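You operate a simulated robot arm through the tools that you are given. There is no shell and no other tool. Be economical: measure what you need, move in short steps, check, and stop when the job is done.

You run a simulated two-armed robot. Do the job below in one go: nothing can be reset, and whatever is moved stays where it is left.

JOB
Dust the blue car body in the cradle and show it on the long board.
Fine: duster back on its mat; the other body takes its seat in the cradle. Set down upright: duster. What is to be rubbed or washed off counts as gone when no trace of it is left.

Only the result counts: the job must be done as asked and must still hold three seconds after the hand-in. Knocking over, shifting, dropping, spilling or breaking anything else fails it.

ROBOT AND FRAMES
Two 6-joint arms with two-finger parallel grippers on one trunk, on a base that drives. Base frame: it is fixed to the floor where the robot stands at the start and does not move with it; the origin is under the middle of the robot, x ahead of it, y to its left, z up; the surface under the hand at the start is at about z = 760. Units: mm, rad, N and s.
The left shoulder is at the start at [60, 187, 1147], the right one opposite. With the tool pointing down near the work surface each hand reaches from about 100 to 600 mm from the robot's upright axis, wherever it stands, measured 20 degrees to its own side. Places, roughly: cradle [400, 400, 800]; duster (8x5x7 cm) [700, 500, 800]; top of the long board [700, -500, 800]. Payload 1.57 kg a hand.
Tool frame (each hand has its own): the origin (TCP) lies between the finger pads and is the grasp point; the fingertips stand 30 mm ahead of it; z points along the fingers, y is the line along which they close. The gripper opens to 110 mm. The fingers are 24 mm wide and 12 mm thick; the gripper's body (48 by 112 mm) begins 78 mm behind the TCP.
Orientation is that of the tool frame in the base frame, as a unit quaternion [x, y, z, w]. With the fingers straight down and closing along the base's y, the tool's x points along the base's -x, its y along +y and its z along -z.

CONTROLS
- The arms move only by the tool drive_tool. It takes "left_deltas", "right_deltas" or both (then of equal length, played together; a hand with none holds still); each is text: rows parted by semicolons, each of 7 numbers parted by spaces: the shift along the base's x, y, z in cm, then the turn, a rotation vector about the base's x, y, z in rad, then the finger opening in cm, from 0 to 11. In form: tx ty tz rx ry rz claw; .... A call has 1 to 8 rows; each row is the pose to reach, as a shift and turn from the pose commanded when the call began. Each row takes 0.2 s and may step no farther than 50 mm and 0.15 rad from the row before; otherwise, or with a gripper value out of range, the whole call is refused. Where a pose cannot be reached the arm comes as near as it can. A force on the tool above 40 N (or 10 N above the force at the start of the call, whichever is more), or a blocked arm, ends the call early, and 0.2 s more pass. Each finger travels about 153 mm/s and halts on what it meets, pressing with about 43 N; the grip force reading is that of the motor and also rises with nothing between the fingers. The clock runs only during rows and for 0.2 s after the last one: add rows that repeat a pose to give the fingers time. It gives the time, the measured TCP pose, the force on the tool (base axes), the opening and the grip force at its end, in the units of the frame above (readings bear some noise), with the torque about the TCP (base axes, N m) and any sound that the robot's microphone picked up, and new pictures: "views" is both (left out), scene, wrist or none (wrist: the cameras of the hands that moved).
- Cameras (640 x 400 px; columns grow to the right, rows downward): "scene" is now at [12.1, 14.3, 1683.8]; the picture's right is [0.22, -0.98, 0.00], its down [-0.78, -0.17, -0.60] and it looks along [0.58, 0.13, -0.80] (base axes); focal length 264 px, centre (320, 200). "left" rides on the left gripper at [70, -16, -141] in its tool frame; the picture's right is [0.23, 0.97, 0.00], its down [-0.86, 0.20, -0.48] and it looks along [-0.47, 0.11, 0.88] (tool axes); focal length 222 px, centre (320, 200). "right" rides on the right gripper at [70, 16, -141] in its tool frame; the picture's right is [-0.23, 0.97, 0.00], its down [-0.86, -0.20, -0.48] and it looks along [-0.47, -0.11, 0.88] (tool axes); focal length 222 px, centre (320, 200). There is no depth. A picture from a camera that has moved, and an enlarged one, comes with that camera's place and axes in the base frame and with its lens.
- raise_lower(by): slides the trunk up (or, below 0, down) by that many mm; the arms and the scene camera ride with it, the base frame stays. It gives what a move gives, with no picture.
- roll_base(legs): drives the robot by 1 to 6 legs, each [ahead, left, turn to the left] in mm, mm and rad, along the robot's own axes; the way and the turn of a leg run together, so that a leg with both is an arc; at most 1500 mm and 3.142 rad a leg. The arms and the cameras ride along, it lands a little off, and it stops where it bumps. It gives what a move gives, and a new picture of the scene camera.
- head_to(pan, tilt): turns the head with the scene camera to pan (to the left, within 1.501 rad either way) and tilt (down, from -0.506 to 1.204), counted from straight ahead of the robot. It gives what a move gives, and a new picture of the scene camera.
- close_up(camera, box): a new picture of the part [left, top, right, bottom] of that camera's present view, enlarged. No time passes.
- finish_job(): hands the job in; it is judged then, once.

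Go step by step. Nothing tells you exact positions but the pictures and the camera data: compare them with the known pose of the tool, close in by small moves and look again before you grip or let go. The budget is 120 turns and 260 pictures, counting those below and the enlarged ones. Unless the task says otherwise, let go and move clear before handing in, and close with one line.

The tools are called after "Emit:" by a JSON object that holds its "name" and its "arguments". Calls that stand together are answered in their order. drive_tool: Moves the arms, as the interface text tells. Its arguments: {"type":"object","properties":{"left_deltas":{"type":"string"},"right_deltas":{"type":"string"},"views":{"type":"string","enum":["both","scene","wrist","none"]}},"required":[]} The other tools are called the same way: raise_lower (by) slides the trunk up or down; roll_base (legs) drives the base; head_to (pan, tilt) turns the head that bears the scene camera; close_up (camera, box) takes an enlarged picture of a part of a camera's view; finish_job () hands the job in.

At the start:

```text
clock: 0.0
left_tool_pos: [443.5, 333.9, 1139.6]
left_ee_rot: [0.0, 1.0, 0.001, 0.001]
left_ft_force: [0.5, 0.2, 0.0]
left_ft_torque: [0.03, 0.01, -0.03]
left_grip_width: 110.0
left_grip_force: 0.1
right_tool_pos: [467.5, -28.5, 1152.7]
right_ee_rot: [0.0, 1.0, 0.0, 0.0]
right_ft_force: [0.7, 0.1, -0.3]
right_ft_torque: [-0.02, 0.02, -0.04]
right_grip_width: 109.9
right_grip_force: 0.1
trunk travel left (down, up): [-775.0, 215.0]
robot x, y, heading: [-0.1, 0.3, -0.002]
head pan, tilt: [0.22, 0.932]
```

scene: 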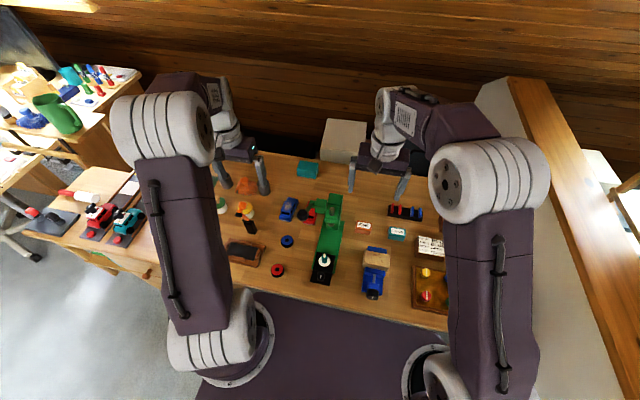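
right: 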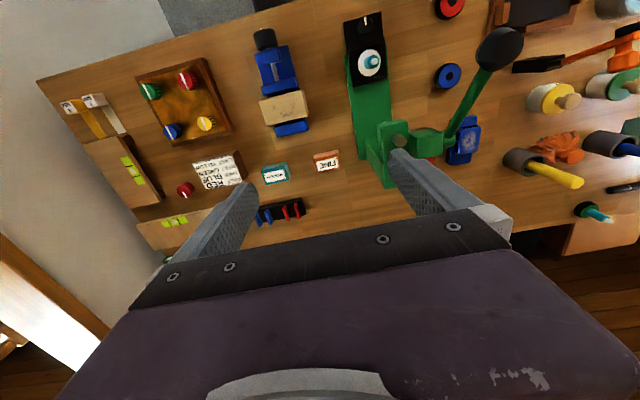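
left: 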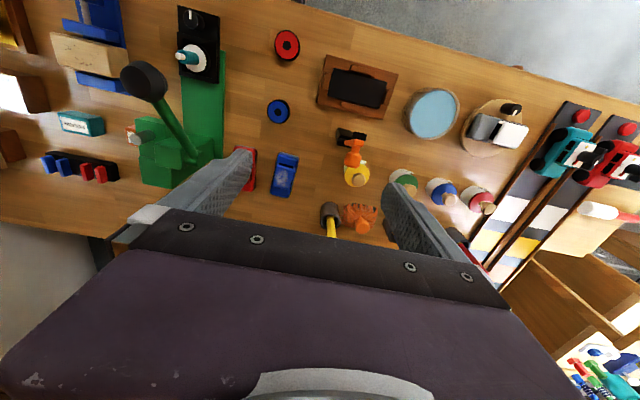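

I see a crowded bench with many items and both arms hanging over it. First I'll look at the areas more closely.

Emit:
{"name": "close_up", "arguments": {"camera": "left", "box": [220, 0, 540, 260]}}

Emit:
{"name": "close_up", "arguments": {"camera": "right", "box": [40, 0, 340, 260]}}

Emit:
{"name": "close_up", "arguments": {"camera": "left", "box": [400, 60, 640, 400]}}

Emit:
{"name": "close_up", "arguments": {"camera": "left", "box": [0, 0, 320, 260]}}

```text
1.54 times, centred on (380, 130) of left
camera zoom: at [371.2, 318.1, 1282.2], right [-0.23, 0.97, 0.0], down [0.86, 0.2, 0.48], along [0.47, 0.11, -0.88], focal length 342 px, centre (228, 308)
```

zoom: 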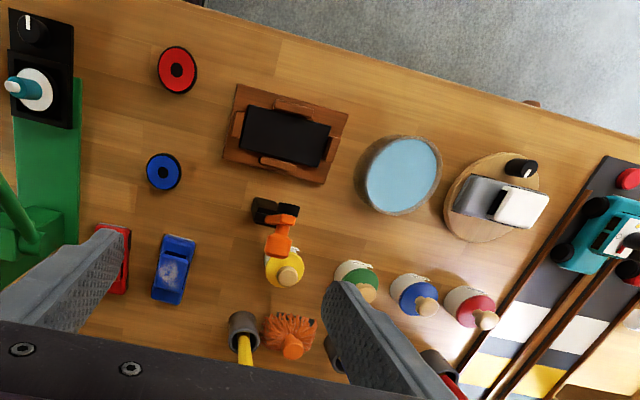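

```text
1.54 times, centred on (190, 130) of right
camera zoom: at [397.4, -11.4, 1295.1], right [0.23, 0.97, 0.0], down [0.86, -0.2, 0.48], along [0.47, -0.11, -0.88], focal length 342 px, centre (520, 308)
```

zoom: 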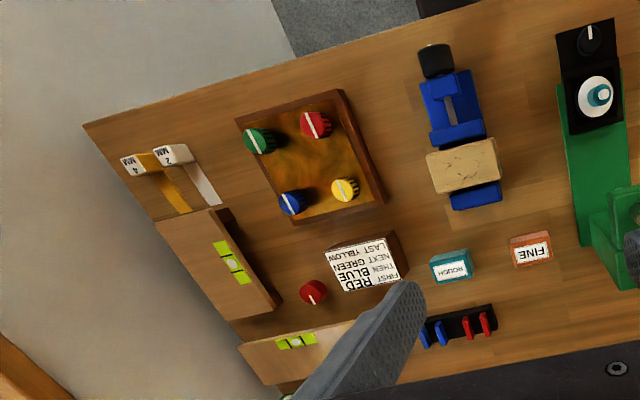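

```text
1.18 times, centred on (520, 230) of left
camera zoom: at [371.2, 318.1, 1282.2], right [-0.23, 0.97, 0.0], down [0.86, 0.2, 0.48], along [0.47, 0.11, -0.88], focal length 261 px, centre (85, 165)
```

zoom: 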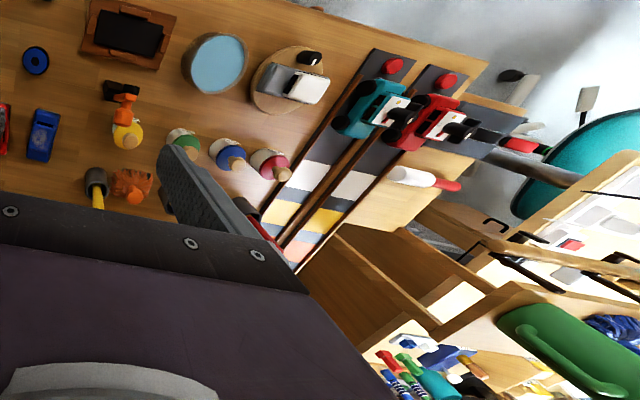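

```text
1.54 times, centred on (160, 130) of left
camera zoom: at [371.2, 318.1, 1282.2], right [-0.23, 0.97, 0.0], down [0.86, 0.2, 0.48], along [0.47, 0.11, -0.88], focal length 342 px, centre (566, 308)
```

zoom: 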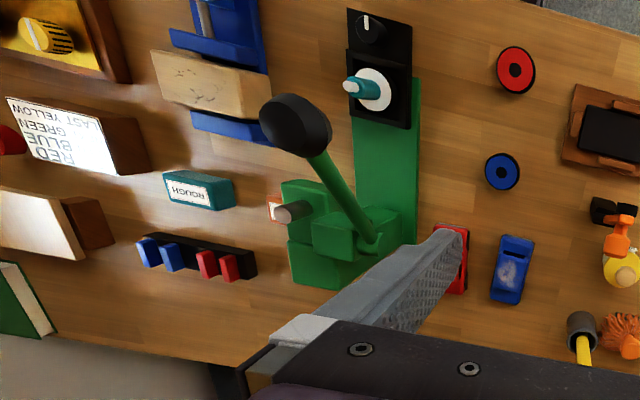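

The dusty blue body is near [593, 281], the cradle near [368, 394], and the orange bristle duster near [655, 491]. Next I'll move both hands aside, staying high, to see the hidden areas.

Emit:
{"name": "drive_tool", "arguments": {"left_deltas": "-2 0 0 0 0 0 11;-4 0 0 0 0 0 11;-6 0 0 0 0 0 11;-8 0 0 0 0 0 11;-10 0 0 0 0 0 11;-10 0 0 0 0 0 11", "right_deltas": "0 -4.5 0 0 0 0 11;0 -9 0 0 0 0 11;0 -13.5 0 0 0 0 11;0 -18 0 0 0 0 11;0 -22.5 0 0 0 0 11;0 -27 0 0 0 0 11"}}

```text
clock: 1.4
left_tool_pos: [343.2, 333.3, 1140.3]
left_ee_rot: [0.001, 1.0, 0.002, -0.001]
left_ft_force: [-0.1, -0.5, 0.2]
left_ft_torque: [0.0, 0.03, 0.01]
left_grip_width: 110.1
left_grip_force: 0.1
right_tool_pos: [465.9, -301.3, 1153.3]
right_ee_rot: [0.0, 1.0, 0.002, 0.0]
right_ft_force: [1.1, 0.0, -0.8]
right_ft_torque: [0.02, -0.01, -0.01]
right_grip_width: 110.0
right_grip_force: 0.0
trunk travel left (down, up): [-775.0, 215.0]
robot x, y, heading: [-2.2, 1.1, 0.001]
head pan, tilt: [0.22, 0.932]
camera scene: at [12.9, 12.4, 1683.9], right [0.22, -0.98, 0.0], down [-0.78, -0.17, -0.6], along [0.58, 0.13, -0.8], focal length 264 px, centre (320, 200)
camera right: at [396.6, -284.8, 1295.0], right [0.23, 0.97, 0.0], down [0.86, -0.2, 0.48], along [0.47, -0.11, -0.88], focal length 222 px, centre (320, 200)
camera left: at [271.8, 316.3, 1282.5], right [-0.23, 0.97, 0.0], down [0.86, 0.2, 0.48], along [0.47, 0.11, -0.88], focal length 222 px, centre (320, 200)
```

scene: 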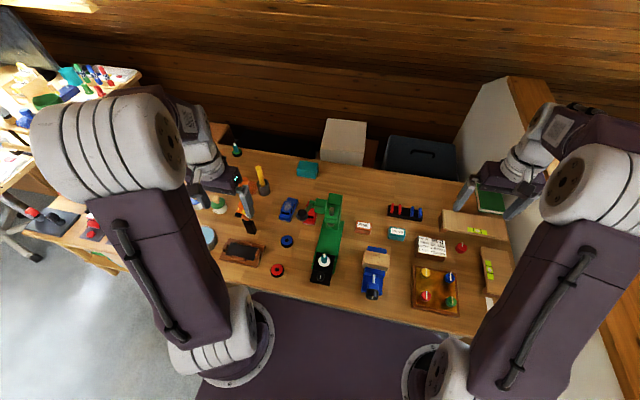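
right: 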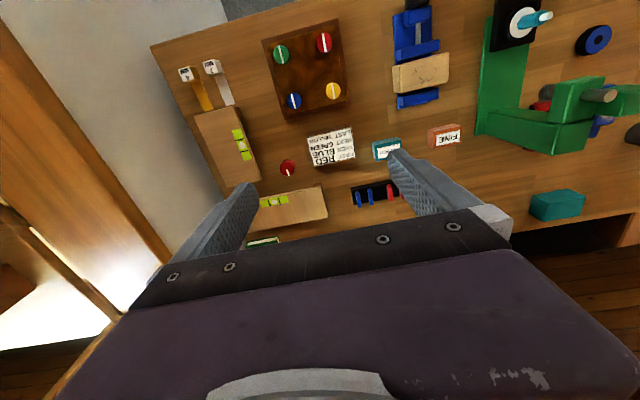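
left: 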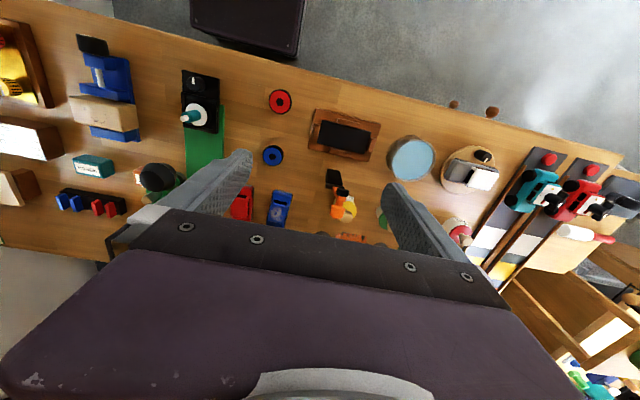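

Emit:
{"name": "close_up", "arguments": {"camera": "scene", "box": [380, 170, 540, 330]}}

Emit:
{"name": "close_up", "arguments": {"camera": "scene", "box": [190, 140, 350, 290]}}

Emit:
{"name": "close_up", "arguments": {"camera": "right", "box": [150, 20, 400, 260]}}

```text
2.50 times, centred on (460, 250) of scene
camera zoom: at [12.9, 12.4, 1683.9], right [0.22, -0.98, 0.0], down [-0.78, -0.17, -0.6], along [0.58, 0.13, -0.8], focal length 659 px, centre (-30, 75)
```

zoom: 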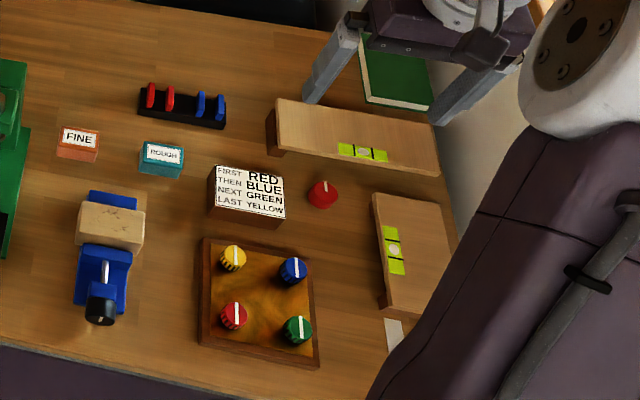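

```text
2.67 times, centred on (270, 215) of scene
camera zoom: at [12.9, 12.4, 1683.9], right [0.22, -0.98, 0.0], down [-0.78, -0.17, -0.6], along [0.58, 0.13, -0.8], focal length 703 px, centre (453, 160)
```

zoom: 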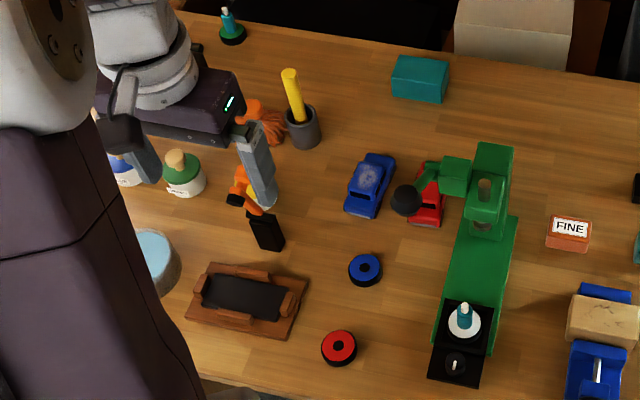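

```text
1.67 times, centred on (275, 140) of right
camera zoom: at [396.6, -284.8, 1295.0], right [0.23, 0.97, 0.0], down [0.86, -0.2, 0.48], along [0.47, -0.11, -0.88], focal length 370 px, centre (395, 300)
```

zoom: 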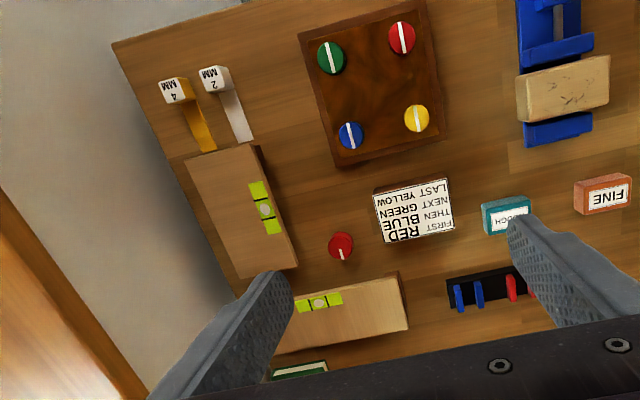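

The long board, carrying a spirit level, lies near [671, -460], and the robot will need to drive closer to reach the duster. I'll look at the base and bench edge first.

Emit:
{"name": "head_to", "arguments": {"pan": 0.0, "tilt": 1.2}}

Emit:
{"name": "close_up", "arguments": {"camera": "left", "box": [160, 0, 340, 120]}}

```text
clock: 2.2
left_tool_pos: [342.7, 334.3, 1139.9]
left_ee_rot: [0.001, 1.0, -0.001, 0.0]
left_ft_force: [0.1, 1.1, 0.1]
left_ft_torque: [-0.01, 0.0, 0.01]
left_grip_width: 110.0
left_grip_force: 0.0
right_tool_pos: [466.0, -298.9, 1152.5]
right_ee_rot: [0.0, 1.0, 0.001, 0.0]
right_ft_force: [-0.1, -0.7, -0.2]
right_ft_torque: [0.02, 0.03, 0.0]
right_grip_width: 110.0
right_grip_force: 0.1
trunk travel left (down, up): [-775.0, 215.0]
robot x, y, heading: [-1.0, -0.4, -0.001]
head pan, tilt: [0.0, 1.201]
camera scene: at [-4.1, -1.5, 1666.4], right [0.0, -1.0, 0.0], down [-0.93, 0.0, -0.36], along [0.36, 0.0, -0.93], focal length 264 px, centre (320, 200)
```

scene: 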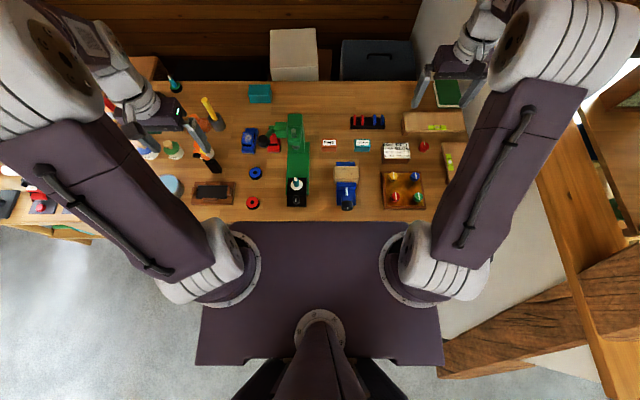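

```text
3.33 times, centred on (250, 60) of left
camera zoom: at [271.4, 317.7, 1282.2], right [-0.23, 0.97, 0.0], down [0.86, 0.2, 0.48], along [0.47, 0.11, -0.88], focal length 740 px, centre (553, 667)
```

zoom: 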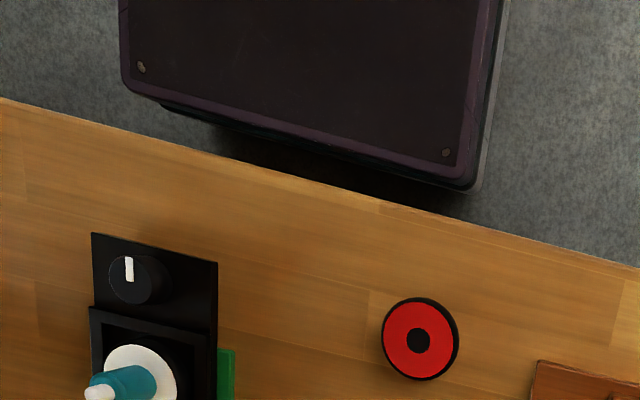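

The base is low on the floor and the torso plate is above bench height, so I'll try driving left and then forward along the bench.

Emit:
{"name": "roll_base", "arguments": {"legs": [[0, 200, 0], [200, 0, 0]]}}

```text
clock: 5.0
left_tool_pos: [539.0, 535.3, 1141.4]
left_ee_rot: [-0.001, 1.0, 0.0, 0.001]
left_ft_force: [0.6, -0.8, 0.9]
left_ft_torque: [0.02, -0.03, 0.0]
left_grip_width: 109.9
left_grip_force: 0.1
right_tool_pos: [663.8, -98.6, 1153.8]
right_ee_rot: [-0.001, 1.0, 0.0, 0.001]
right_ft_force: [-0.2, 0.6, -0.1]
right_ft_torque: [0.04, -0.03, 0.01]
right_grip_width: 110.0
right_grip_force: 0.0
trunk travel left (down, up): [-775.0, 215.0]
robot x, y, heading: [201.5, 201.5, -0.003]
head pan, tilt: [0.0, 1.201]
camera scene: at [193.0, 199.6, 1666.3], right [0.0, -1.0, 0.0], down [-0.93, 0.0, -0.36], along [0.36, 0.0, -0.93], focal length 264 px, centre (320, 200)
```

scene: 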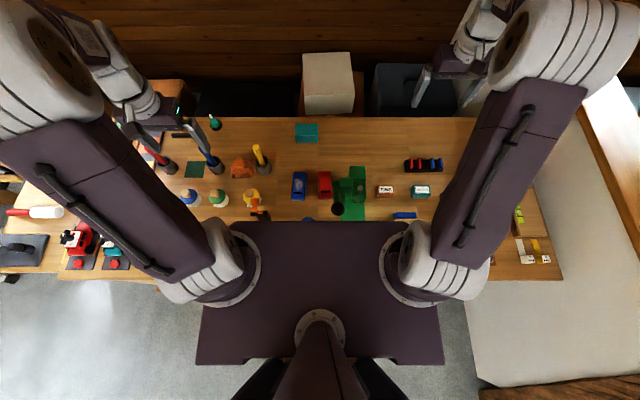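

Driving under the bench worked. Now I'll take close views of the duster and bodies.

Emit:
{"name": "close_up", "arguments": {"camera": "scene", "box": [170, 110, 350, 222]}}

Emit:
{"name": "drive_tool", "arguments": {"left_deltas": "-3 -2 0 0 0 0 11;-6 -4 0 0 0 0 11;-8 -6 0 0 0 0 11;-8 -6 0 0 0 0 11", "views": "wrist"}}

```text
3.56 times, centred on (260, 166) of scene
camera zoom: at [193.0, 199.6, 1666.3], right [0.0, -1.0, 0.0], down [-0.93, 0.0, -0.36], along [0.36, 0.0, -0.93], focal length 937 px, centre (533, 321)
```

zoom: 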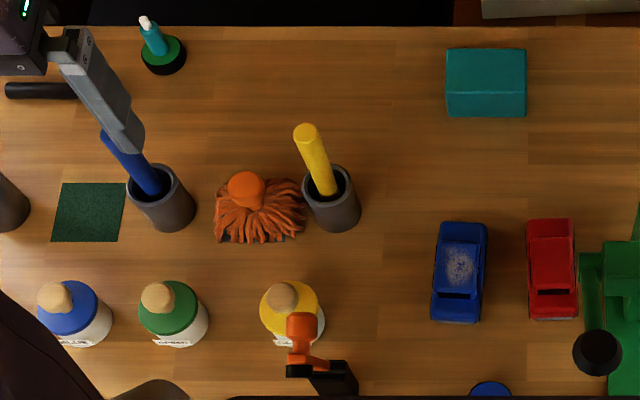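

```text
clock: 6.0
left_tool_pos: [463.5, 475.9, 1140.6]
left_ee_rot: [0.0, 1.0, 0.0, 0.001]
left_ft_force: [0.0, 0.5, 0.1]
left_ft_torque: [-0.03, 0.02, 0.0]
left_grip_width: 109.9
left_grip_force: 0.1
right_tool_pos: [667.2, -97.0, 1154.2]
right_ee_rot: [-0.001, 1.0, 0.0, 0.0]
right_ft_force: [-1.2, 0.6, -0.4]
right_ft_torque: [0.02, -0.02, 0.04]
right_grip_width: 110.1
right_grip_force: 0.1
trunk travel left (down, up): [-775.0, 215.0]
robot x, y, heading: [201.1, 199.4, -0.002]
head pan, tilt: [0.0, 1.201]
camera left: at [392.1, 459.6, 1283.4], right [-0.23, 0.97, 0.0], down [0.85, 0.2, 0.48], along [0.47, 0.11, -0.88], focal length 222 px, centre (320, 200)
```

left: 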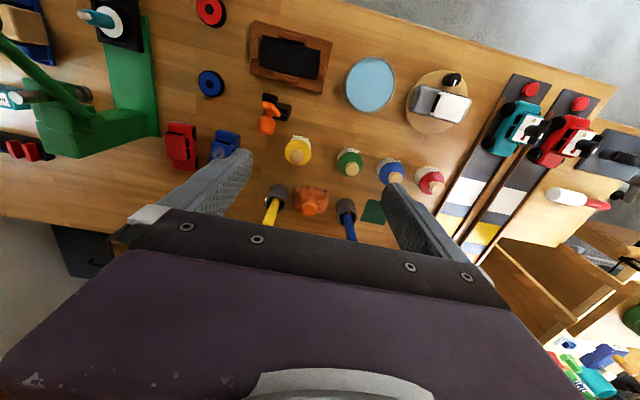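

The dusty blue body sits beside the red one next to the green press, with the duster between two pots. I'll lower the left hand above the blue body for a precise look.

Emit:
{"name": "drive_tool", "arguments": {"left_deltas": "2 -3 -2.5 0 0 0 11;4 -6 -5 0 0 0 11;6 -9 -7.5 0 0 0 11;8 -12 -10 0 0 0 11;10 -15 -12.5 0 0 0 11;12 -18 -15 0 0 0 11;12.5 -20 -16 0 0 0 11;12.5 -20 -16 0 0 0 11", "views": "both"}}

Emit:
{"name": "close_up", "arguments": {"camera": "left", "box": [160, 100, 480, 300]}}

```text
clock: 7.8
left_tool_pos: [588.7, 273.9, 979.9]
left_ee_rot: [-0.001, 1.0, 0.0, 0.0]
left_ft_force: [-0.3, -0.8, 0.2]
left_ft_torque: [-0.02, -0.02, -0.04]
left_grip_width: 110.0
left_grip_force: 0.1
right_tool_pos: [666.9, -97.1, 1153.0]
right_ee_rot: [-0.001, 1.0, 0.0, 0.0]
right_ft_force: [-0.7, 0.2, 0.1]
right_ft_torque: [0.01, 0.0, -0.04]
right_grip_width: 109.9
right_grip_force: 0.1
trunk travel left (down, up): [-775.0, 215.0]
robot x, y, heading: [199.6, 204.2, 0.001]
head pan, tilt: [0.0, 1.201]
camera scene: at [195.8, 200.5, 1666.3], right [0.0, -1.0, 0.0], down [-0.93, 0.0, -0.36], along [0.36, 0.0, -0.93], focal length 264 px, centre (320, 200)
camera left: at [517.6, 259.1, 1122.7], right [-0.23, 0.97, 0.0], down [0.85, 0.2, 0.48], along [0.47, 0.11, -0.88], focal length 222 px, centre (320, 200)
```

scene: 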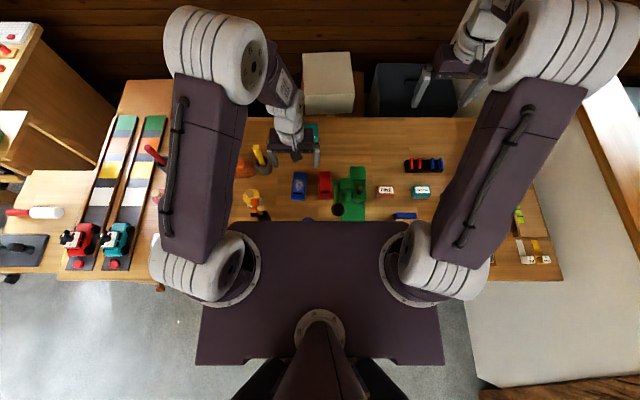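
left: 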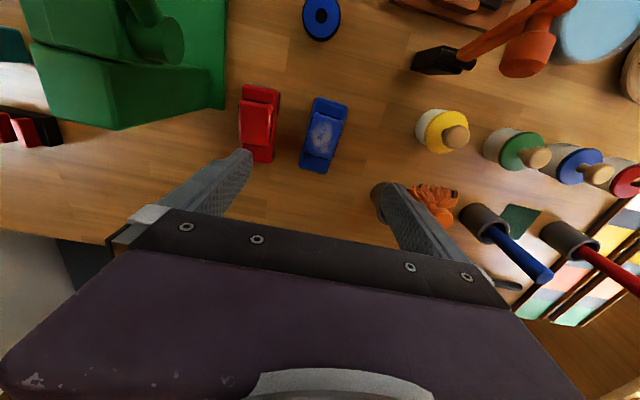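

```text
2.00 times, centred on (320, 200) of left
camera zoom: at [517.6, 259.1, 1122.7], right [-0.23, 0.97, 0.0], down [0.85, 0.2, 0.48], along [0.47, 0.11, -0.88], focal length 444 px, centre (320, 200)
```

zoom: 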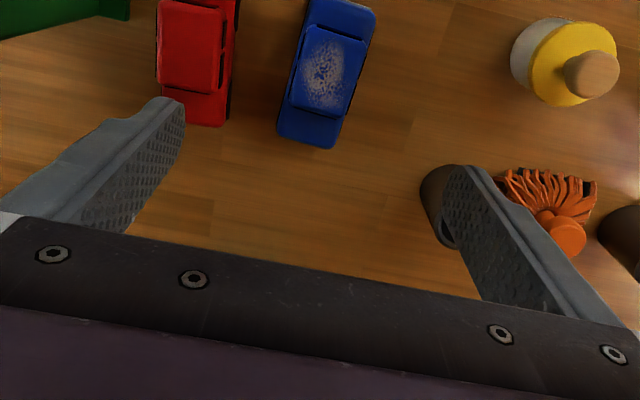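

The blue body is about [592, 281], 50 mm wide, with a 45 mm gap to the red one. I'll descend part way with the fingers at 72 mm and check.

Emit:
{"name": "drive_tool", "arguments": {"left_deltas": "0.3 0.7 0 0 0 -0.035 7.2;0.3 0.7 -4 0 0 -0.035 7.2;0.3 0.7 -8 0 0 -0.035 7.2;0.3 0.7 -12 0 0 -0.035 7.2;0.3 0.7 -12 0 0 -0.035 7.2", "views": "wrist"}}

Emit:
{"name": "close_up", "arguments": {"camera": "scene", "box": [260, 140, 380, 215]}}

```text
clock: 9.0
left_tool_pos: [589.0, 281.5, 860.2]
left_ee_rot: [0.016, 1.0, 0.001, -0.001]
left_ft_force: [0.4, 0.5, -0.8]
left_ft_torque: [0.01, 0.02, 0.0]
left_grip_width: 71.9
left_grip_force: 0.1
right_tool_pos: [665.6, -97.6, 1152.2]
right_ee_rot: [-0.001, 1.0, 0.0, -0.001]
right_ft_force: [0.2, -0.1, 0.4]
right_ft_torque: [0.03, 0.01, -0.01]
right_grip_width: 109.9
right_grip_force: 0.1
trunk travel left (down, up): [-775.0, 215.0]
robot x, y, heading: [200.0, 202.3, -0.002]
head pan, tilt: [0.0, 1.201]
camera left: at [518.0, 268.4, 1002.5], right [-0.19, 0.98, 0.0], down [0.86, 0.17, 0.48], along [0.47, 0.09, -0.88], focal length 222 px, centre (320, 200)
```

left: 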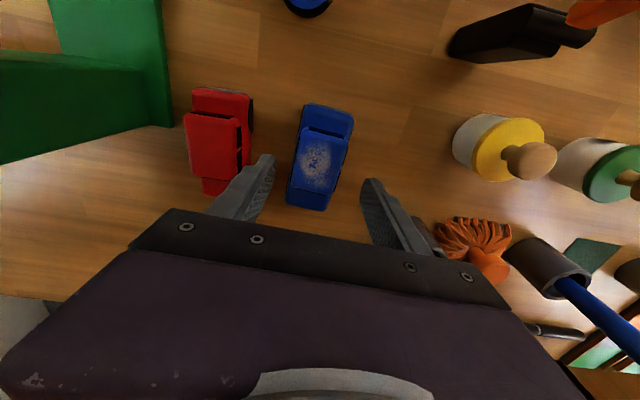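

```text
5.33 times, centred on (320, 178) of scene
camera zoom: at [195.9, 200.0, 1666.3], right [0.0, -1.0, 0.0], down [-0.93, 0.0, -0.36], along [0.36, 0.0, -0.93], focal length 1406 px, centre (320, 320)
```

zoom: 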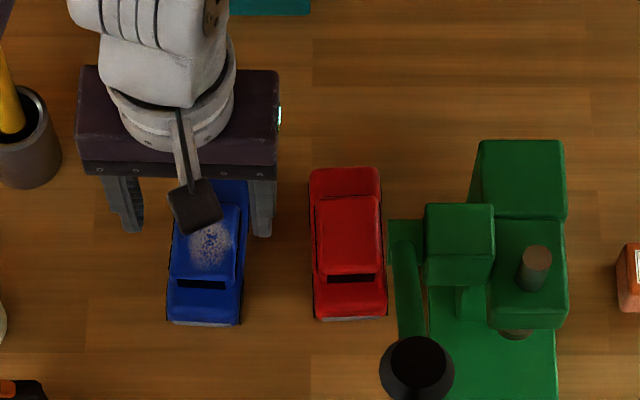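

The fingers straddle the body properly. I'll descend and grip.

Emit:
{"name": "drive_tool", "arguments": {"left_deltas": "0.2 0 -3 0 0 0 7.2;0.2 0 -5 0 0 0 7.2;0.2 0 -6.2 0 0 0 7.2;0.2 0 -6.2 0 0 0 4;0.2 0 -6.2 0 0 0 3;0.2 0 -6.2 0 0 0 3", "views": "both"}}

```text
clock: 10.4
left_tool_pos: [592.9, 282.0, 799.6]
left_ee_rot: [0.016, 1.0, 0.0, 0.001]
left_ft_force: [2.1, 0.4, 5.1]
left_ft_torque: [0.02, -0.14, -0.08]
left_grip_width: 49.0
left_grip_force: 43.7
right_tool_pos: [666.7, -97.5, 1153.9]
right_ee_rot: [-0.001, 1.0, 0.0, 0.001]
right_ft_force: [-0.4, -0.1, 0.4]
right_ft_torque: [0.01, 0.03, -0.03]
right_grip_width: 110.2
right_grip_force: 0.0
trunk travel left (down, up): [-775.0, 215.0]
robot x, y, heading: [199.9, 201.5, 0.005]
head pan, tilt: [0.0, 1.201]
camera scene: at [195.8, 199.9, 1666.3], right [0.0, -1.0, 0.0], down [-0.93, 0.0, -0.36], along [0.36, 0.0, -0.93], focal length 264 px, centre (320, 200)
camera left: at [520.5, 268.8, 941.7], right [-0.19, 0.98, 0.0], down [0.86, 0.17, 0.48], along [0.47, 0.09, -0.88], focal length 222 px, centre (320, 200)
```

scene: 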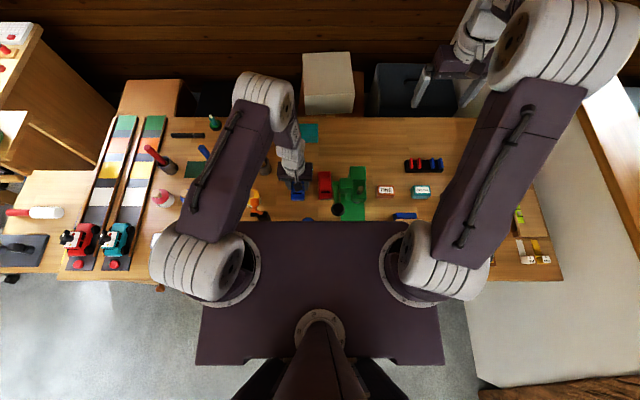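
left: 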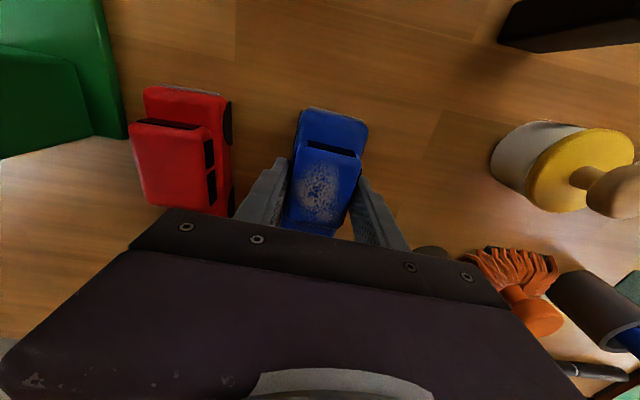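

The blue body is gripped at 49 mm with TCP z about 800. I'll lift it and carry it toward the cradle, turning the hand.

Emit:
{"name": "drive_tool", "arguments": {"left_deltas": "0 0 4.5 0 0 0 3;0 0 9 0 0 0 3;0 0 13.5 0 0 0 3;0 0 18 0 0 0 3;-4 2.2 18 0 0 0.14 3;-8 4.4 18 0 0 0.28 3;-12 6.6 18 0 0 0.42 3;-16 8.8 18 0 0 0.56 3", "views": "none"}}

Emit:
{"name": "drive_tool", "arguments": {"left_deltas": "-1 0.4 0 0 0 0.145 3;-2 0.8 0 0 0 0.29 3;-3 1.2 0 0 0 0.435 3;-4 1.6 0 0 0 0.58 3;-5 2 0 0 0 0.725 3;-6 2.2 0 0 0 0.87 3;-6 2.2 0 0 0 1.02 3;-6 2.2 0 0 0 1.046 3", "views": "both"}}

```text
clock: 12.2
left_tool_pos: [474.0, 357.9, 972.3]
left_ee_rot: [-0.249, 0.968, 0.003, -0.001]
left_ft_force: [-3.2, -10.9, 20.7]
left_ft_torque: [0.24, 0.09, 0.1]
left_grip_width: 23.4
left_grip_force: 0.1
left hand out of reach, approached as far as the arm can: row 8
right_tool_pos: [664.4, -102.8, 1152.2]
right_ee_rot: [-0.001, 1.0, 0.001, 0.001]
right_ft_force: [0.4, -0.2, -0.3]
right_ft_torque: [0.01, -0.02, 0.01]
right_grip_width: 109.9
right_grip_force: 0.2
trunk travel left (down, up): [-775.0, 215.0]
robot x, y, heading: [203.9, 199.8, 0.002]
head pan, tilt: [0.0, 1.201]
stopped in row 8 (left hand): the force on the tool passed its limit at 48 N (the readings are from after the stop); the commanded pose is now the measured one
```

```text
clock: 12.6
left_tool_pos: [475.0, 359.4, 972.3]
left_ee_rot: [-0.287, 0.958, 0.001, 0.001]
left_ft_force: [-2.7, -14.4, 24.7]
left_ft_torque: [0.16, 0.16, 0.13]
left_grip_width: 20.8
left_grip_force: 0.1
left hand out of reach, approached as far as the arm can: row 1
right_tool_pos: [664.0, -102.2, 1153.1]
right_ee_rot: [-0.001, 1.0, 0.001, 0.001]
right_ft_force: [0.0, 0.2, -0.3]
right_ft_torque: [-0.01, 0.0, -0.01]
right_grip_width: 109.8
right_grip_force: 0.1
trunk travel left (down, up): [-775.0, 215.0]
robot x, y, heading: [202.3, 204.8, 0.003]
head pan, tilt: [0.0, 1.201]
stopped in row 1 (left hand): the force on the tool passed its limit at 42 N (the readings are from after the stop); the commanded pose is now the measured one
camera scene: at [192.8, 194.4, 1666.4], right [0.0, -1.0, 0.0], down [-0.93, 0.0, -0.36], along [0.36, 0.0, -0.93], focal length 264 px, centre (320, 200)
camera left: at [424.0, 307.7, 1114.4], right [-0.72, 0.69, 0.0], down [0.6, 0.63, 0.48], along [0.33, 0.35, -0.88], focal length 222 px, centre (320, 200)
```

scene: 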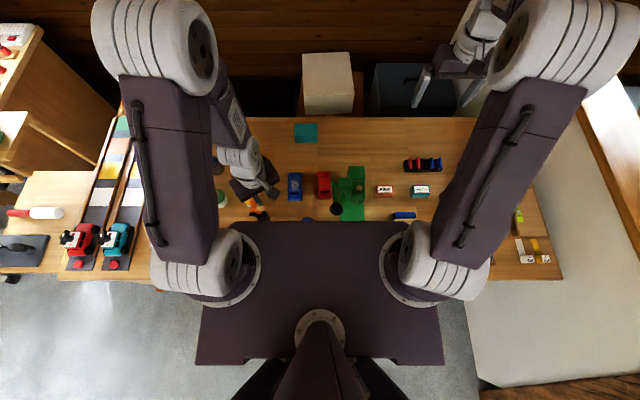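
left: 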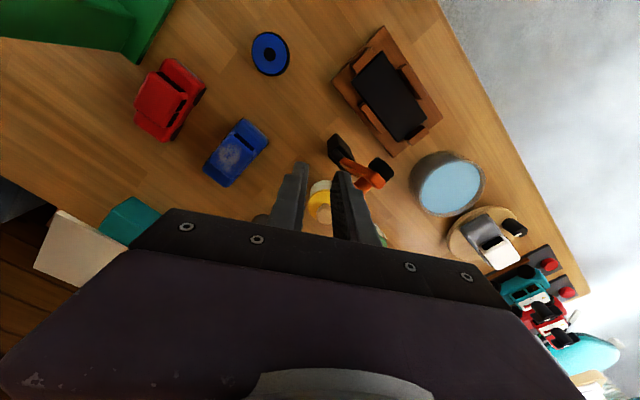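

The body slipped out and is still standing in its place, and the hand reports a contact force. I'll look closely before moving.

Emit:
{"name": "close_up", "arguments": {"camera": "scene", "box": [190, 130, 350, 230]}}

Emit:
{"name": "close_up", "arguments": {"camera": "left", "box": [180, 80, 460, 260]}}

```text
4.00 times, centred on (270, 180) of scene
camera zoom: at [192.8, 194.4, 1666.4], right [0.0, -1.0, 0.0], down [-0.93, 0.0, -0.36], along [0.36, 0.0, -0.93], focal length 1054 px, centre (520, 280)
```

zoom: 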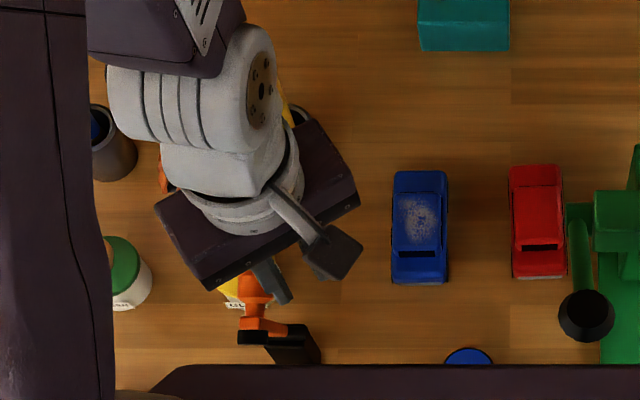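

```text
2.22 times, centred on (320, 170) of left
camera zoom: at [424.0, 307.7, 1114.4], right [-0.72, 0.69, 0.0], down [0.6, 0.63, 0.48], along [0.33, 0.35, -0.88], focal length 494 px, centre (320, 267)
```

zoom: 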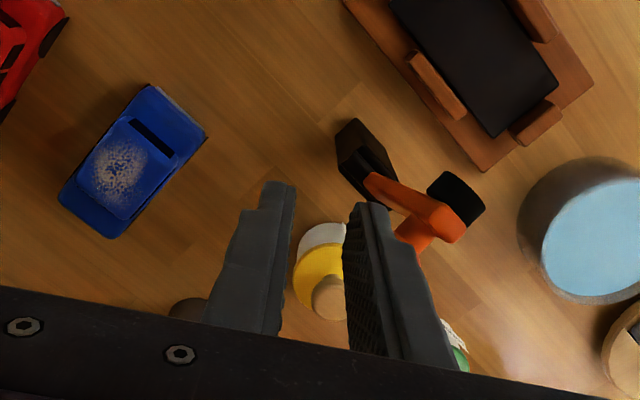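

A tall orange-topped item stands near [445, 392] with its top at about z 940, and my finger is probably touching it. I'll back off gently along my path and upward.

Emit:
{"name": "drive_tool", "arguments": {"left_deltas": "0.5 -0.5 1 0 0 0 2.5;1.5 -1.5 2 0 0 0 3;4 -3 4 0 0 0 3;7 -5 7 0 0 0 3;7 -5 10 0 0 0 3;7 -5 10 0 0 0 3", "views": "both"}}

Emit:
{"name": "close_up", "arguments": {"camera": "scene", "box": [210, 160, 310, 230]}}

Emit:
{"name": "close_up", "arguments": {"camera": "left", "box": [260, 60, 500, 230]}}

```text
clock: 14.0
left_tool_pos: [547.3, 311.4, 1072.2]
left_ee_rot: [-0.288, 0.958, 0.001, -0.001]
left_ft_force: [0.1, 0.9, 0.5]
left_ft_torque: [-0.02, 0.03, 0.02]
left_grip_width: 30.0
left_grip_force: 0.1
right_tool_pos: [666.1, -97.5, 1153.8]
right_ee_rot: [0.0, 1.0, 0.0, -0.001]
right_ft_force: [0.4, 0.3, 0.3]
right_ft_torque: [0.0, -0.01, -0.02]
right_grip_width: 110.0
right_grip_force: 0.0
trunk travel left (down, up): [-775.0, 215.0]
robot x, y, heading: [197.9, 203.5, -0.003]
head pan, tilt: [0.0, 1.201]
camera scene: at [196.7, 200.0, 1666.3], right [0.0, -1.0, 0.0], down [-0.93, 0.0, -0.36], along [0.36, 0.0, -0.93], focal length 264 px, centre (320, 200)
camera left: at [498.1, 259.8, 1214.4], right [-0.73, 0.69, 0.0], down [0.61, 0.64, 0.48], along [0.33, 0.35, -0.88], focal length 222 px, centre (320, 200)
```

scene: 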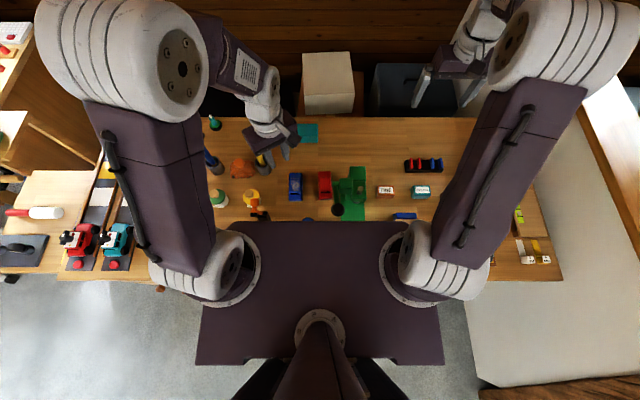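
left: 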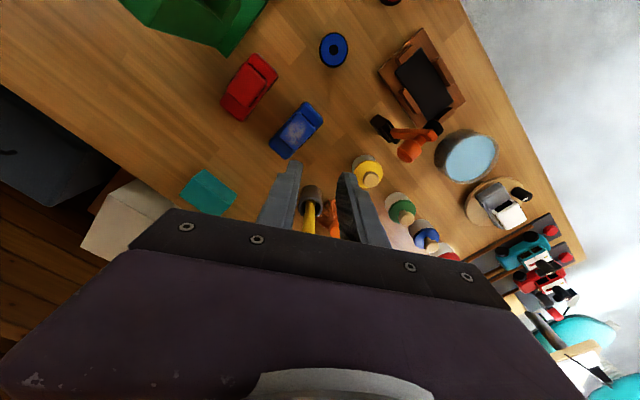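

```text
5.71 times, centred on (260, 195) of scene
camera zoom: at [196.7, 200.0, 1666.3], right [0.0, -1.0, 0.0], down [-0.93, 0.0, -0.36], along [0.36, 0.0, -0.93], focal length 1506 px, centre (663, 229)
```

zoom: 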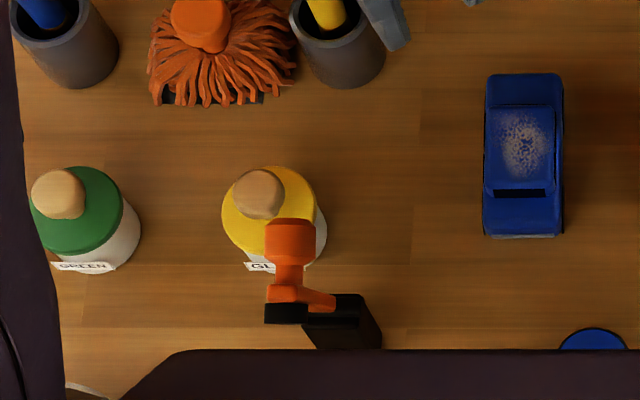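

```text
2.35 times, centred on (380, 145) of left
camera zoom: at [498.1, 259.8, 1214.4], right [-0.73, 0.69, 0.0], down [0.61, 0.64, 0.48], along [0.33, 0.35, -0.88], focal length 523 px, centre (179, 329)
```

zoom: 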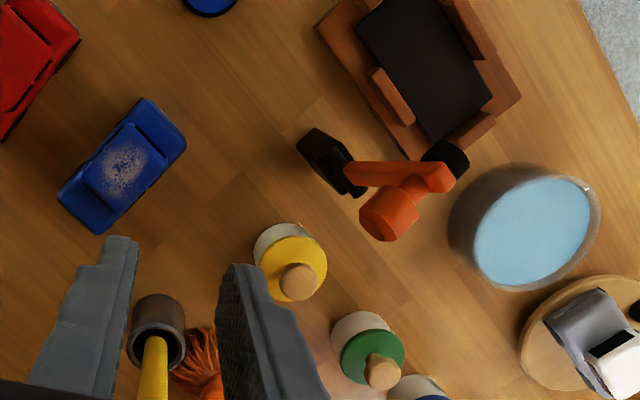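

The tall hammer is unmoved, and a green mat shows under the duster. The cradle's lips sit mid-side and the hammer is close by, so I'll grip the blue body near its near end. I'll go back above it with yaw zero.

Emit:
{"name": "drive_tool", "arguments": {"left_deltas": "0 -1 0 0 0 -0.14 7.2;0.4 -2 -2 0 0 -0.28 7.2;1 -3 -6 0 0 -0.42 7.2;1.4 -3 -10 0 0 -0.56 7.2;1.4 -3 -14 0 0 -0.62 7.2;1.4 -3 -18 0 0 -0.62 7.2;1.4 -3 -21 0 0 -0.62 7.2;1.4 -3 -21 0 0 -0.62 7.2", "views": "wrist"}}

Emit:
{"name": "close_up", "arguments": {"camera": "left", "box": [200, 60, 440, 240]}}

```text
clock: 15.8
left_tool_pos: [558.5, 283.8, 860.7]
left_ee_rot: [0.019, 1.0, 0.0, -0.001]
left_ft_force: [0.4, -0.4, -0.3]
left_ft_torque: [-0.01, 0.0, 0.01]
left_grip_width: 72.1
left_grip_force: 0.0
right_tool_pos: [666.2, -97.6, 1153.9]
right_ee_rot: [0.0, 1.0, 0.0, 0.0]
right_ft_force: [0.4, 1.3, -0.7]
right_ft_torque: [-0.04, 0.02, 0.0]
right_grip_width: 109.8
right_grip_force: 0.1
trunk travel left (down, up): [-775.0, 215.0]
robot x, y, heading: [200.2, 202.3, 0.001]
head pan, tilt: [0.0, 1.201]
camera left: at [487.6, 270.5, 1002.7], right [-0.19, 0.98, 0.0], down [0.86, 0.17, 0.48], along [0.47, 0.09, -0.88], focal length 222 px, centre (320, 200)
```

left: 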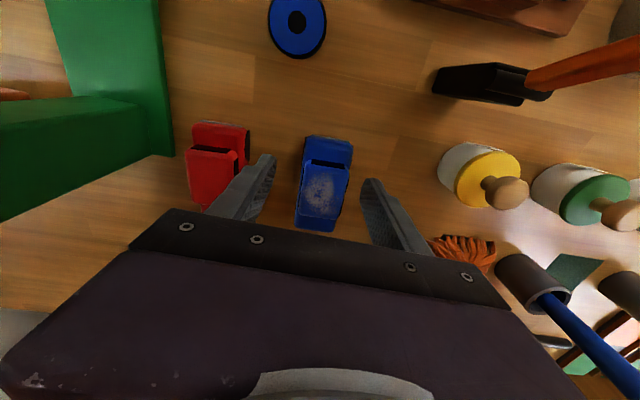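

```text
2.22 times, centred on (320, 150) of left
camera zoom: at [487.6, 270.5, 1002.7], right [-0.19, 0.98, 0.0], down [0.86, 0.17, 0.48], along [0.47, 0.09, -0.88], focal length 494 px, centre (320, 311)
```

zoom: 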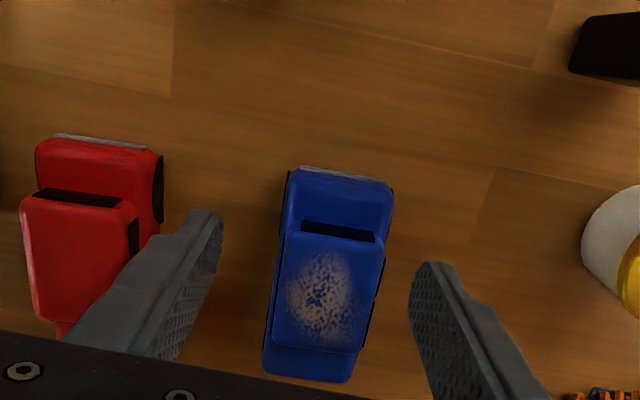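

The blue body is now centred near [593, 291], yawed about +0.04. I'll shift slightly, go lower than before, grip and lift slowly.

Emit:
{"name": "drive_tool", "arguments": {"left_deltas": "-0.3 0.7 0 0 0 0.07 7.2;-0.3 0.7 -3.5 0 0 0.07 7.2;-0.3 0.7 -5.5 0 0 0.07 7.2;-0.3 0.7 -6.6 0 0 0.07 7.2;-0.3 0.7 -6.6 0 0 0.07 4;-0.3 0.7 -6.6 0 0 0.07 2;-0.3 0.7 -6.6 0 0 0.07 0;-0.3 0.7 -6.6 0 0 0.07 0", "views": "wrist"}}

Emit:
{"name": "drive_tool", "arguments": {"left_deltas": "0 0 0.3 0 0 0 0;0 0 0.8 0 0 0 0;0 0 1.4 0 0 0 0;0 0 2 0 0 0 0;0 0 2.6 0 0 0 0;0 0 3.2 0 0 0 0;0 0 4 0 0 0 0;0 0 5 0 0 0 0", "views": "wrist"}}

```text
clock: 17.6
left_tool_pos: [556.2, 289.1, 794.5]
left_ee_rot: [-0.017, 1.0, 0.0, 0.0]
left_ft_force: [0.2, 0.2, 0.7]
left_ft_torque: [-0.01, -0.05, 0.03]
left_grip_width: 49.0
left_grip_force: 42.9
right_tool_pos: [665.9, -97.3, 1151.9]
right_ee_rot: [-0.001, 1.0, 0.0, 0.0]
right_ft_force: [0.3, 0.0, -0.2]
right_ft_torque: [0.01, -0.04, 0.01]
right_grip_width: 110.0
right_grip_force: 0.2
trunk travel left (down, up): [-775.0, 215.0]
robot x, y, heading: [202.0, 201.7, 0.005]
head pan, tilt: [0.0, 1.201]
camera left: at [487.5, 271.8, 936.6], right [-0.26, 0.97, 0.0], down [0.85, 0.23, 0.48], along [0.46, 0.12, -0.88], focal length 222 px, centre (320, 200)
```

left: 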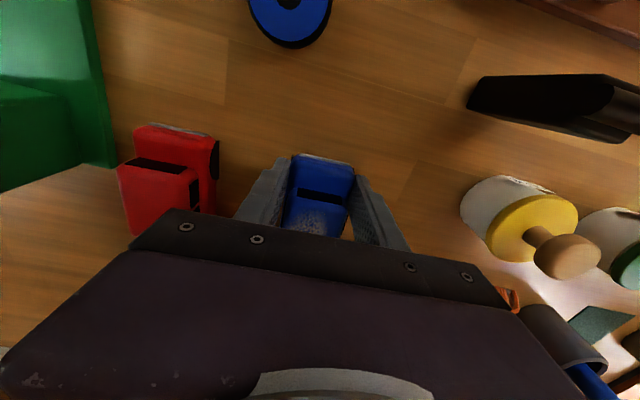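

```text
clock: 19.4
left_tool_pos: [555.3, 289.1, 844.7]
left_ee_rot: [-0.016, 1.0, 0.001, -0.001]
left_ft_force: [0.1, 0.4, -1.7]
left_ft_torque: [0.02, 0.06, -0.02]
left_grip_width: 49.1
left_grip_force: 43.1
right_tool_pos: [665.7, -98.5, 1152.5]
right_ee_rot: [0.0, 1.0, 0.0, 0.0]
right_ft_force: [-0.5, -0.1, 0.1]
right_ft_torque: [-0.02, -0.02, -0.05]
right_grip_width: 110.1
right_grip_force: 0.1
trunk travel left (down, up): [-775.0, 215.0]
robot x, y, heading: [199.4, 203.8, 0.005]
head pan, tilt: [0.0, 1.201]
camera left: at [486.5, 270.9, 987.6], right [-0.26, 0.97, 0.0], down [0.85, 0.23, 0.48], along [0.46, 0.12, -0.88], focal length 222 px, centre (320, 200)
```

left: 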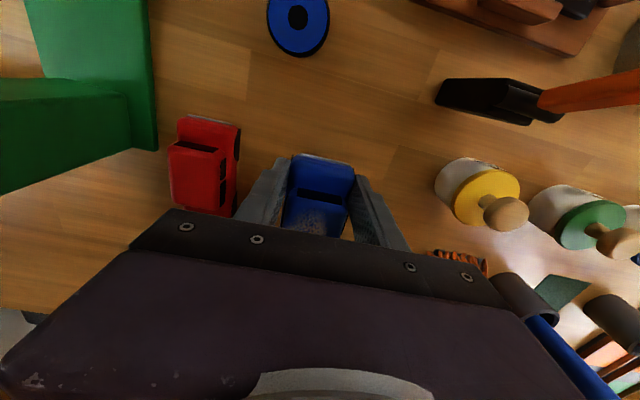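

The body is held with a 1.7 N load. I'll raise it high, then turn −90° and travel over the cradle.

Emit:
{"name": "drive_tool", "arguments": {"left_deltas": "0 0 1 0 0 0 0;0 0 3 0 0 -0.1 0;0 0 6.5 0 0 -0.2 0;0 0 10 0 0 -0.3 0;0 0 13.5 0 0 -0.4 0;0 0 17 0 0 -0.5 0;0 0 20.5 0 0 -0.6 0;0 0 23.5 0 0 -0.7 0", "views": "none"}}

Emit:
{"name": "drive_tool", "arguments": {"left_deltas": "-1 1 0 0 0 -0.12 0;-3.5 3 0 0 0 -0.24 0;-6 5 0 0 0 -0.36 0;-9 7 0 0 0 -0.48 0;-12 9 0 0 0 -0.6 0;-15 11.5 0 0 0 -0.72 0;-17 13 0 0 0 -0.84 0;-18 14 0 0 0 -0.9 0", "views": "both"}}

```text
clock: 21.2
left_tool_pos: [555.1, 290.6, 1078.5]
left_ee_rot: [0.329, 0.944, 0.002, -0.001]
left_ft_force: [-0.7, 0.4, -0.6]
left_ft_torque: [0.02, 0.01, 0.02]
left_grip_width: 49.3
left_grip_force: 43.2
right_tool_pos: [666.7, -97.0, 1152.8]
right_ee_rot: [0.0, 1.0, 0.0, 0.0]
right_ft_force: [0.5, 0.6, 0.3]
right_ft_torque: [0.02, -0.01, -0.02]
right_grip_width: 109.9
right_grip_force: 0.0
trunk travel left (down, up): [-775.0, 215.0]
robot x, y, heading: [201.3, 202.6, -0.005]
head pan, tilt: [0.0, 1.201]
```

```text
clock: 23.0
left_tool_pos: [439.3, 451.9, 1114.2]
left_ee_rot: [0.707, 0.708, 0.001, -0.001]
left_ft_force: [0.4, 0.1, -1.6]
left_ft_torque: [0.01, 0.01, 0.0]
left_grip_width: 49.1
left_grip_force: 43.3
left hand out of reach, approached as far as the arm can: row 5, 6, 7, 8
right_tool_pos: [666.6, -98.7, 1152.2]
right_ee_rot: [-0.001, 1.0, 0.0, 0.0]
right_ft_force: [0.0, -0.8, -0.3]
right_ft_torque: [-0.02, -0.02, -0.02]
right_grip_width: 110.2
right_grip_force: 0.1
trunk travel left (down, up): [-775.0, 215.0]
robot x, y, heading: [200.5, 201.5, -0.002]
head pan, tilt: [0.0, 1.201]
camera scene: at [195.8, 200.3, 1666.3], right [0.0, -1.0, 0.0], down [-0.93, 0.0, -0.36], along [0.36, 0.0, -0.93], focal length 264 px, centre (320, 200)
camera left: at [422.2, 522.0, 1257.4], right [0.97, 0.23, 0.0], down [0.2, -0.86, 0.48], along [0.11, -0.46, -0.88], focal length 222 px, centre (320, 200)
```

scene: 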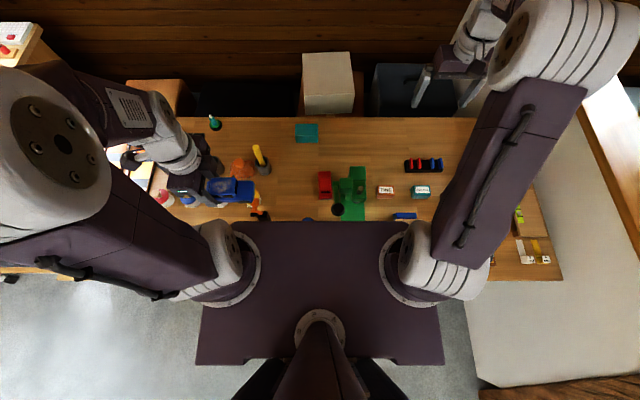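
left: 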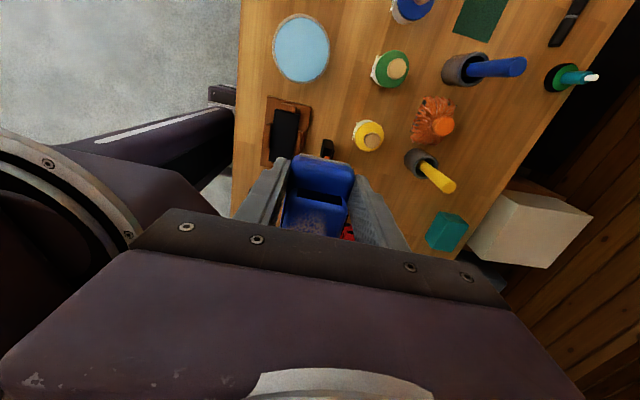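

The hand is too close to the shoulder here, so I'll drive the robot back 180 mm to give the arm room over the cradle.

Emit:
{"name": "roll_base", "arguments": {"legs": [[-180, 0, 0]]}}

```text
clock: 24.5
left_tool_pos: [260.6, 451.8, 1114.3]
left_ee_rot: [0.706, 0.708, -0.001, -0.001]
left_ft_force: [0.8, 0.1, -1.5]
left_ft_torque: [0.0, 0.03, 0.0]
left_grip_width: 49.0
left_grip_force: 43.6
right_tool_pos: [488.7, -97.8, 1151.0]
right_ee_rot: [-0.001, 1.0, 0.0, -0.001]
right_ft_force: [-0.2, 0.4, -0.4]
right_ft_torque: [-0.01, 0.04, 0.0]
right_grip_width: 110.0
right_grip_force: 0.0
trunk travel left (down, up): [-775.0, 215.0]
robot x, y, heading: [18.1, 201.4, 0.0]
head pan, tilt: [0.0, 1.201]
camera scene: at [18.6, 199.5, 1666.3], right [0.0, -1.0, 0.0], down [-0.93, 0.0, -0.36], along [0.36, 0.0, -0.93], focal length 264 px, centre (320, 200)
```

scene: 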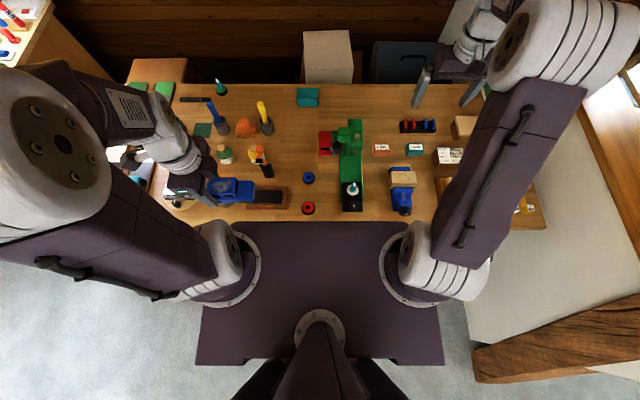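

Now the cradle is visible, so I'll measure it in an enlarged picture.

Emit:
{"name": "close_up", "arguments": {"camera": "scene", "box": [200, 130, 330, 225]}}

Emit:
{"name": "close_up", "arguments": {"camera": "left", "box": [200, 0, 520, 200]}}

```text
4.21 times, centred on (265, 178) of scene
camera zoom: at [18.6, 199.5, 1666.3], right [0.0, -1.0, 0.0], down [-0.93, 0.0, -0.36], along [0.36, 0.0, -0.93], focal length 1110 px, centre (552, 295)
```

zoom: 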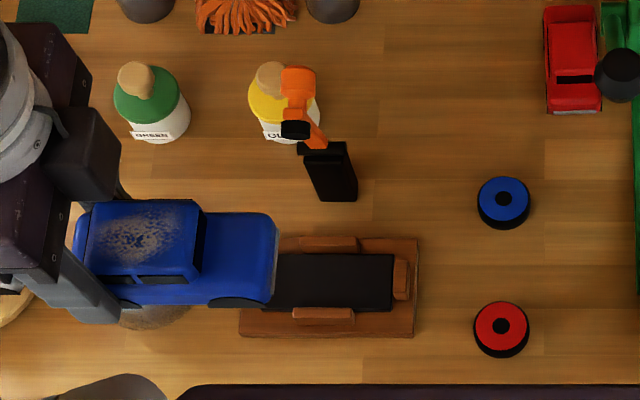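

```text
2.00 times, centred on (360, 100) of left
camera zoom: at [243.8, 521.3, 1256.9], right [0.97, 0.23, 0.0], down [0.2, -0.86, 0.48], along [0.11, -0.46, -0.88], focal length 444 px, centre (240, 400)
```

zoom: 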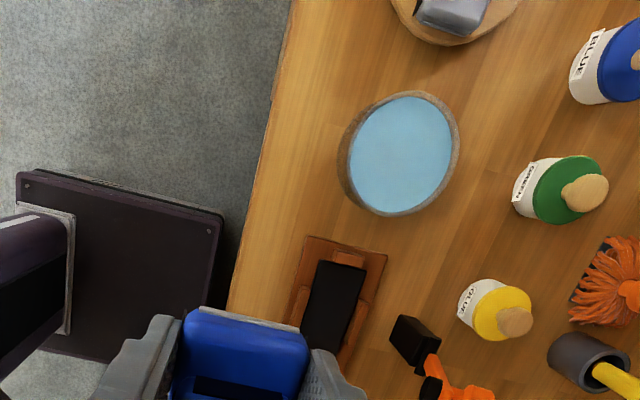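

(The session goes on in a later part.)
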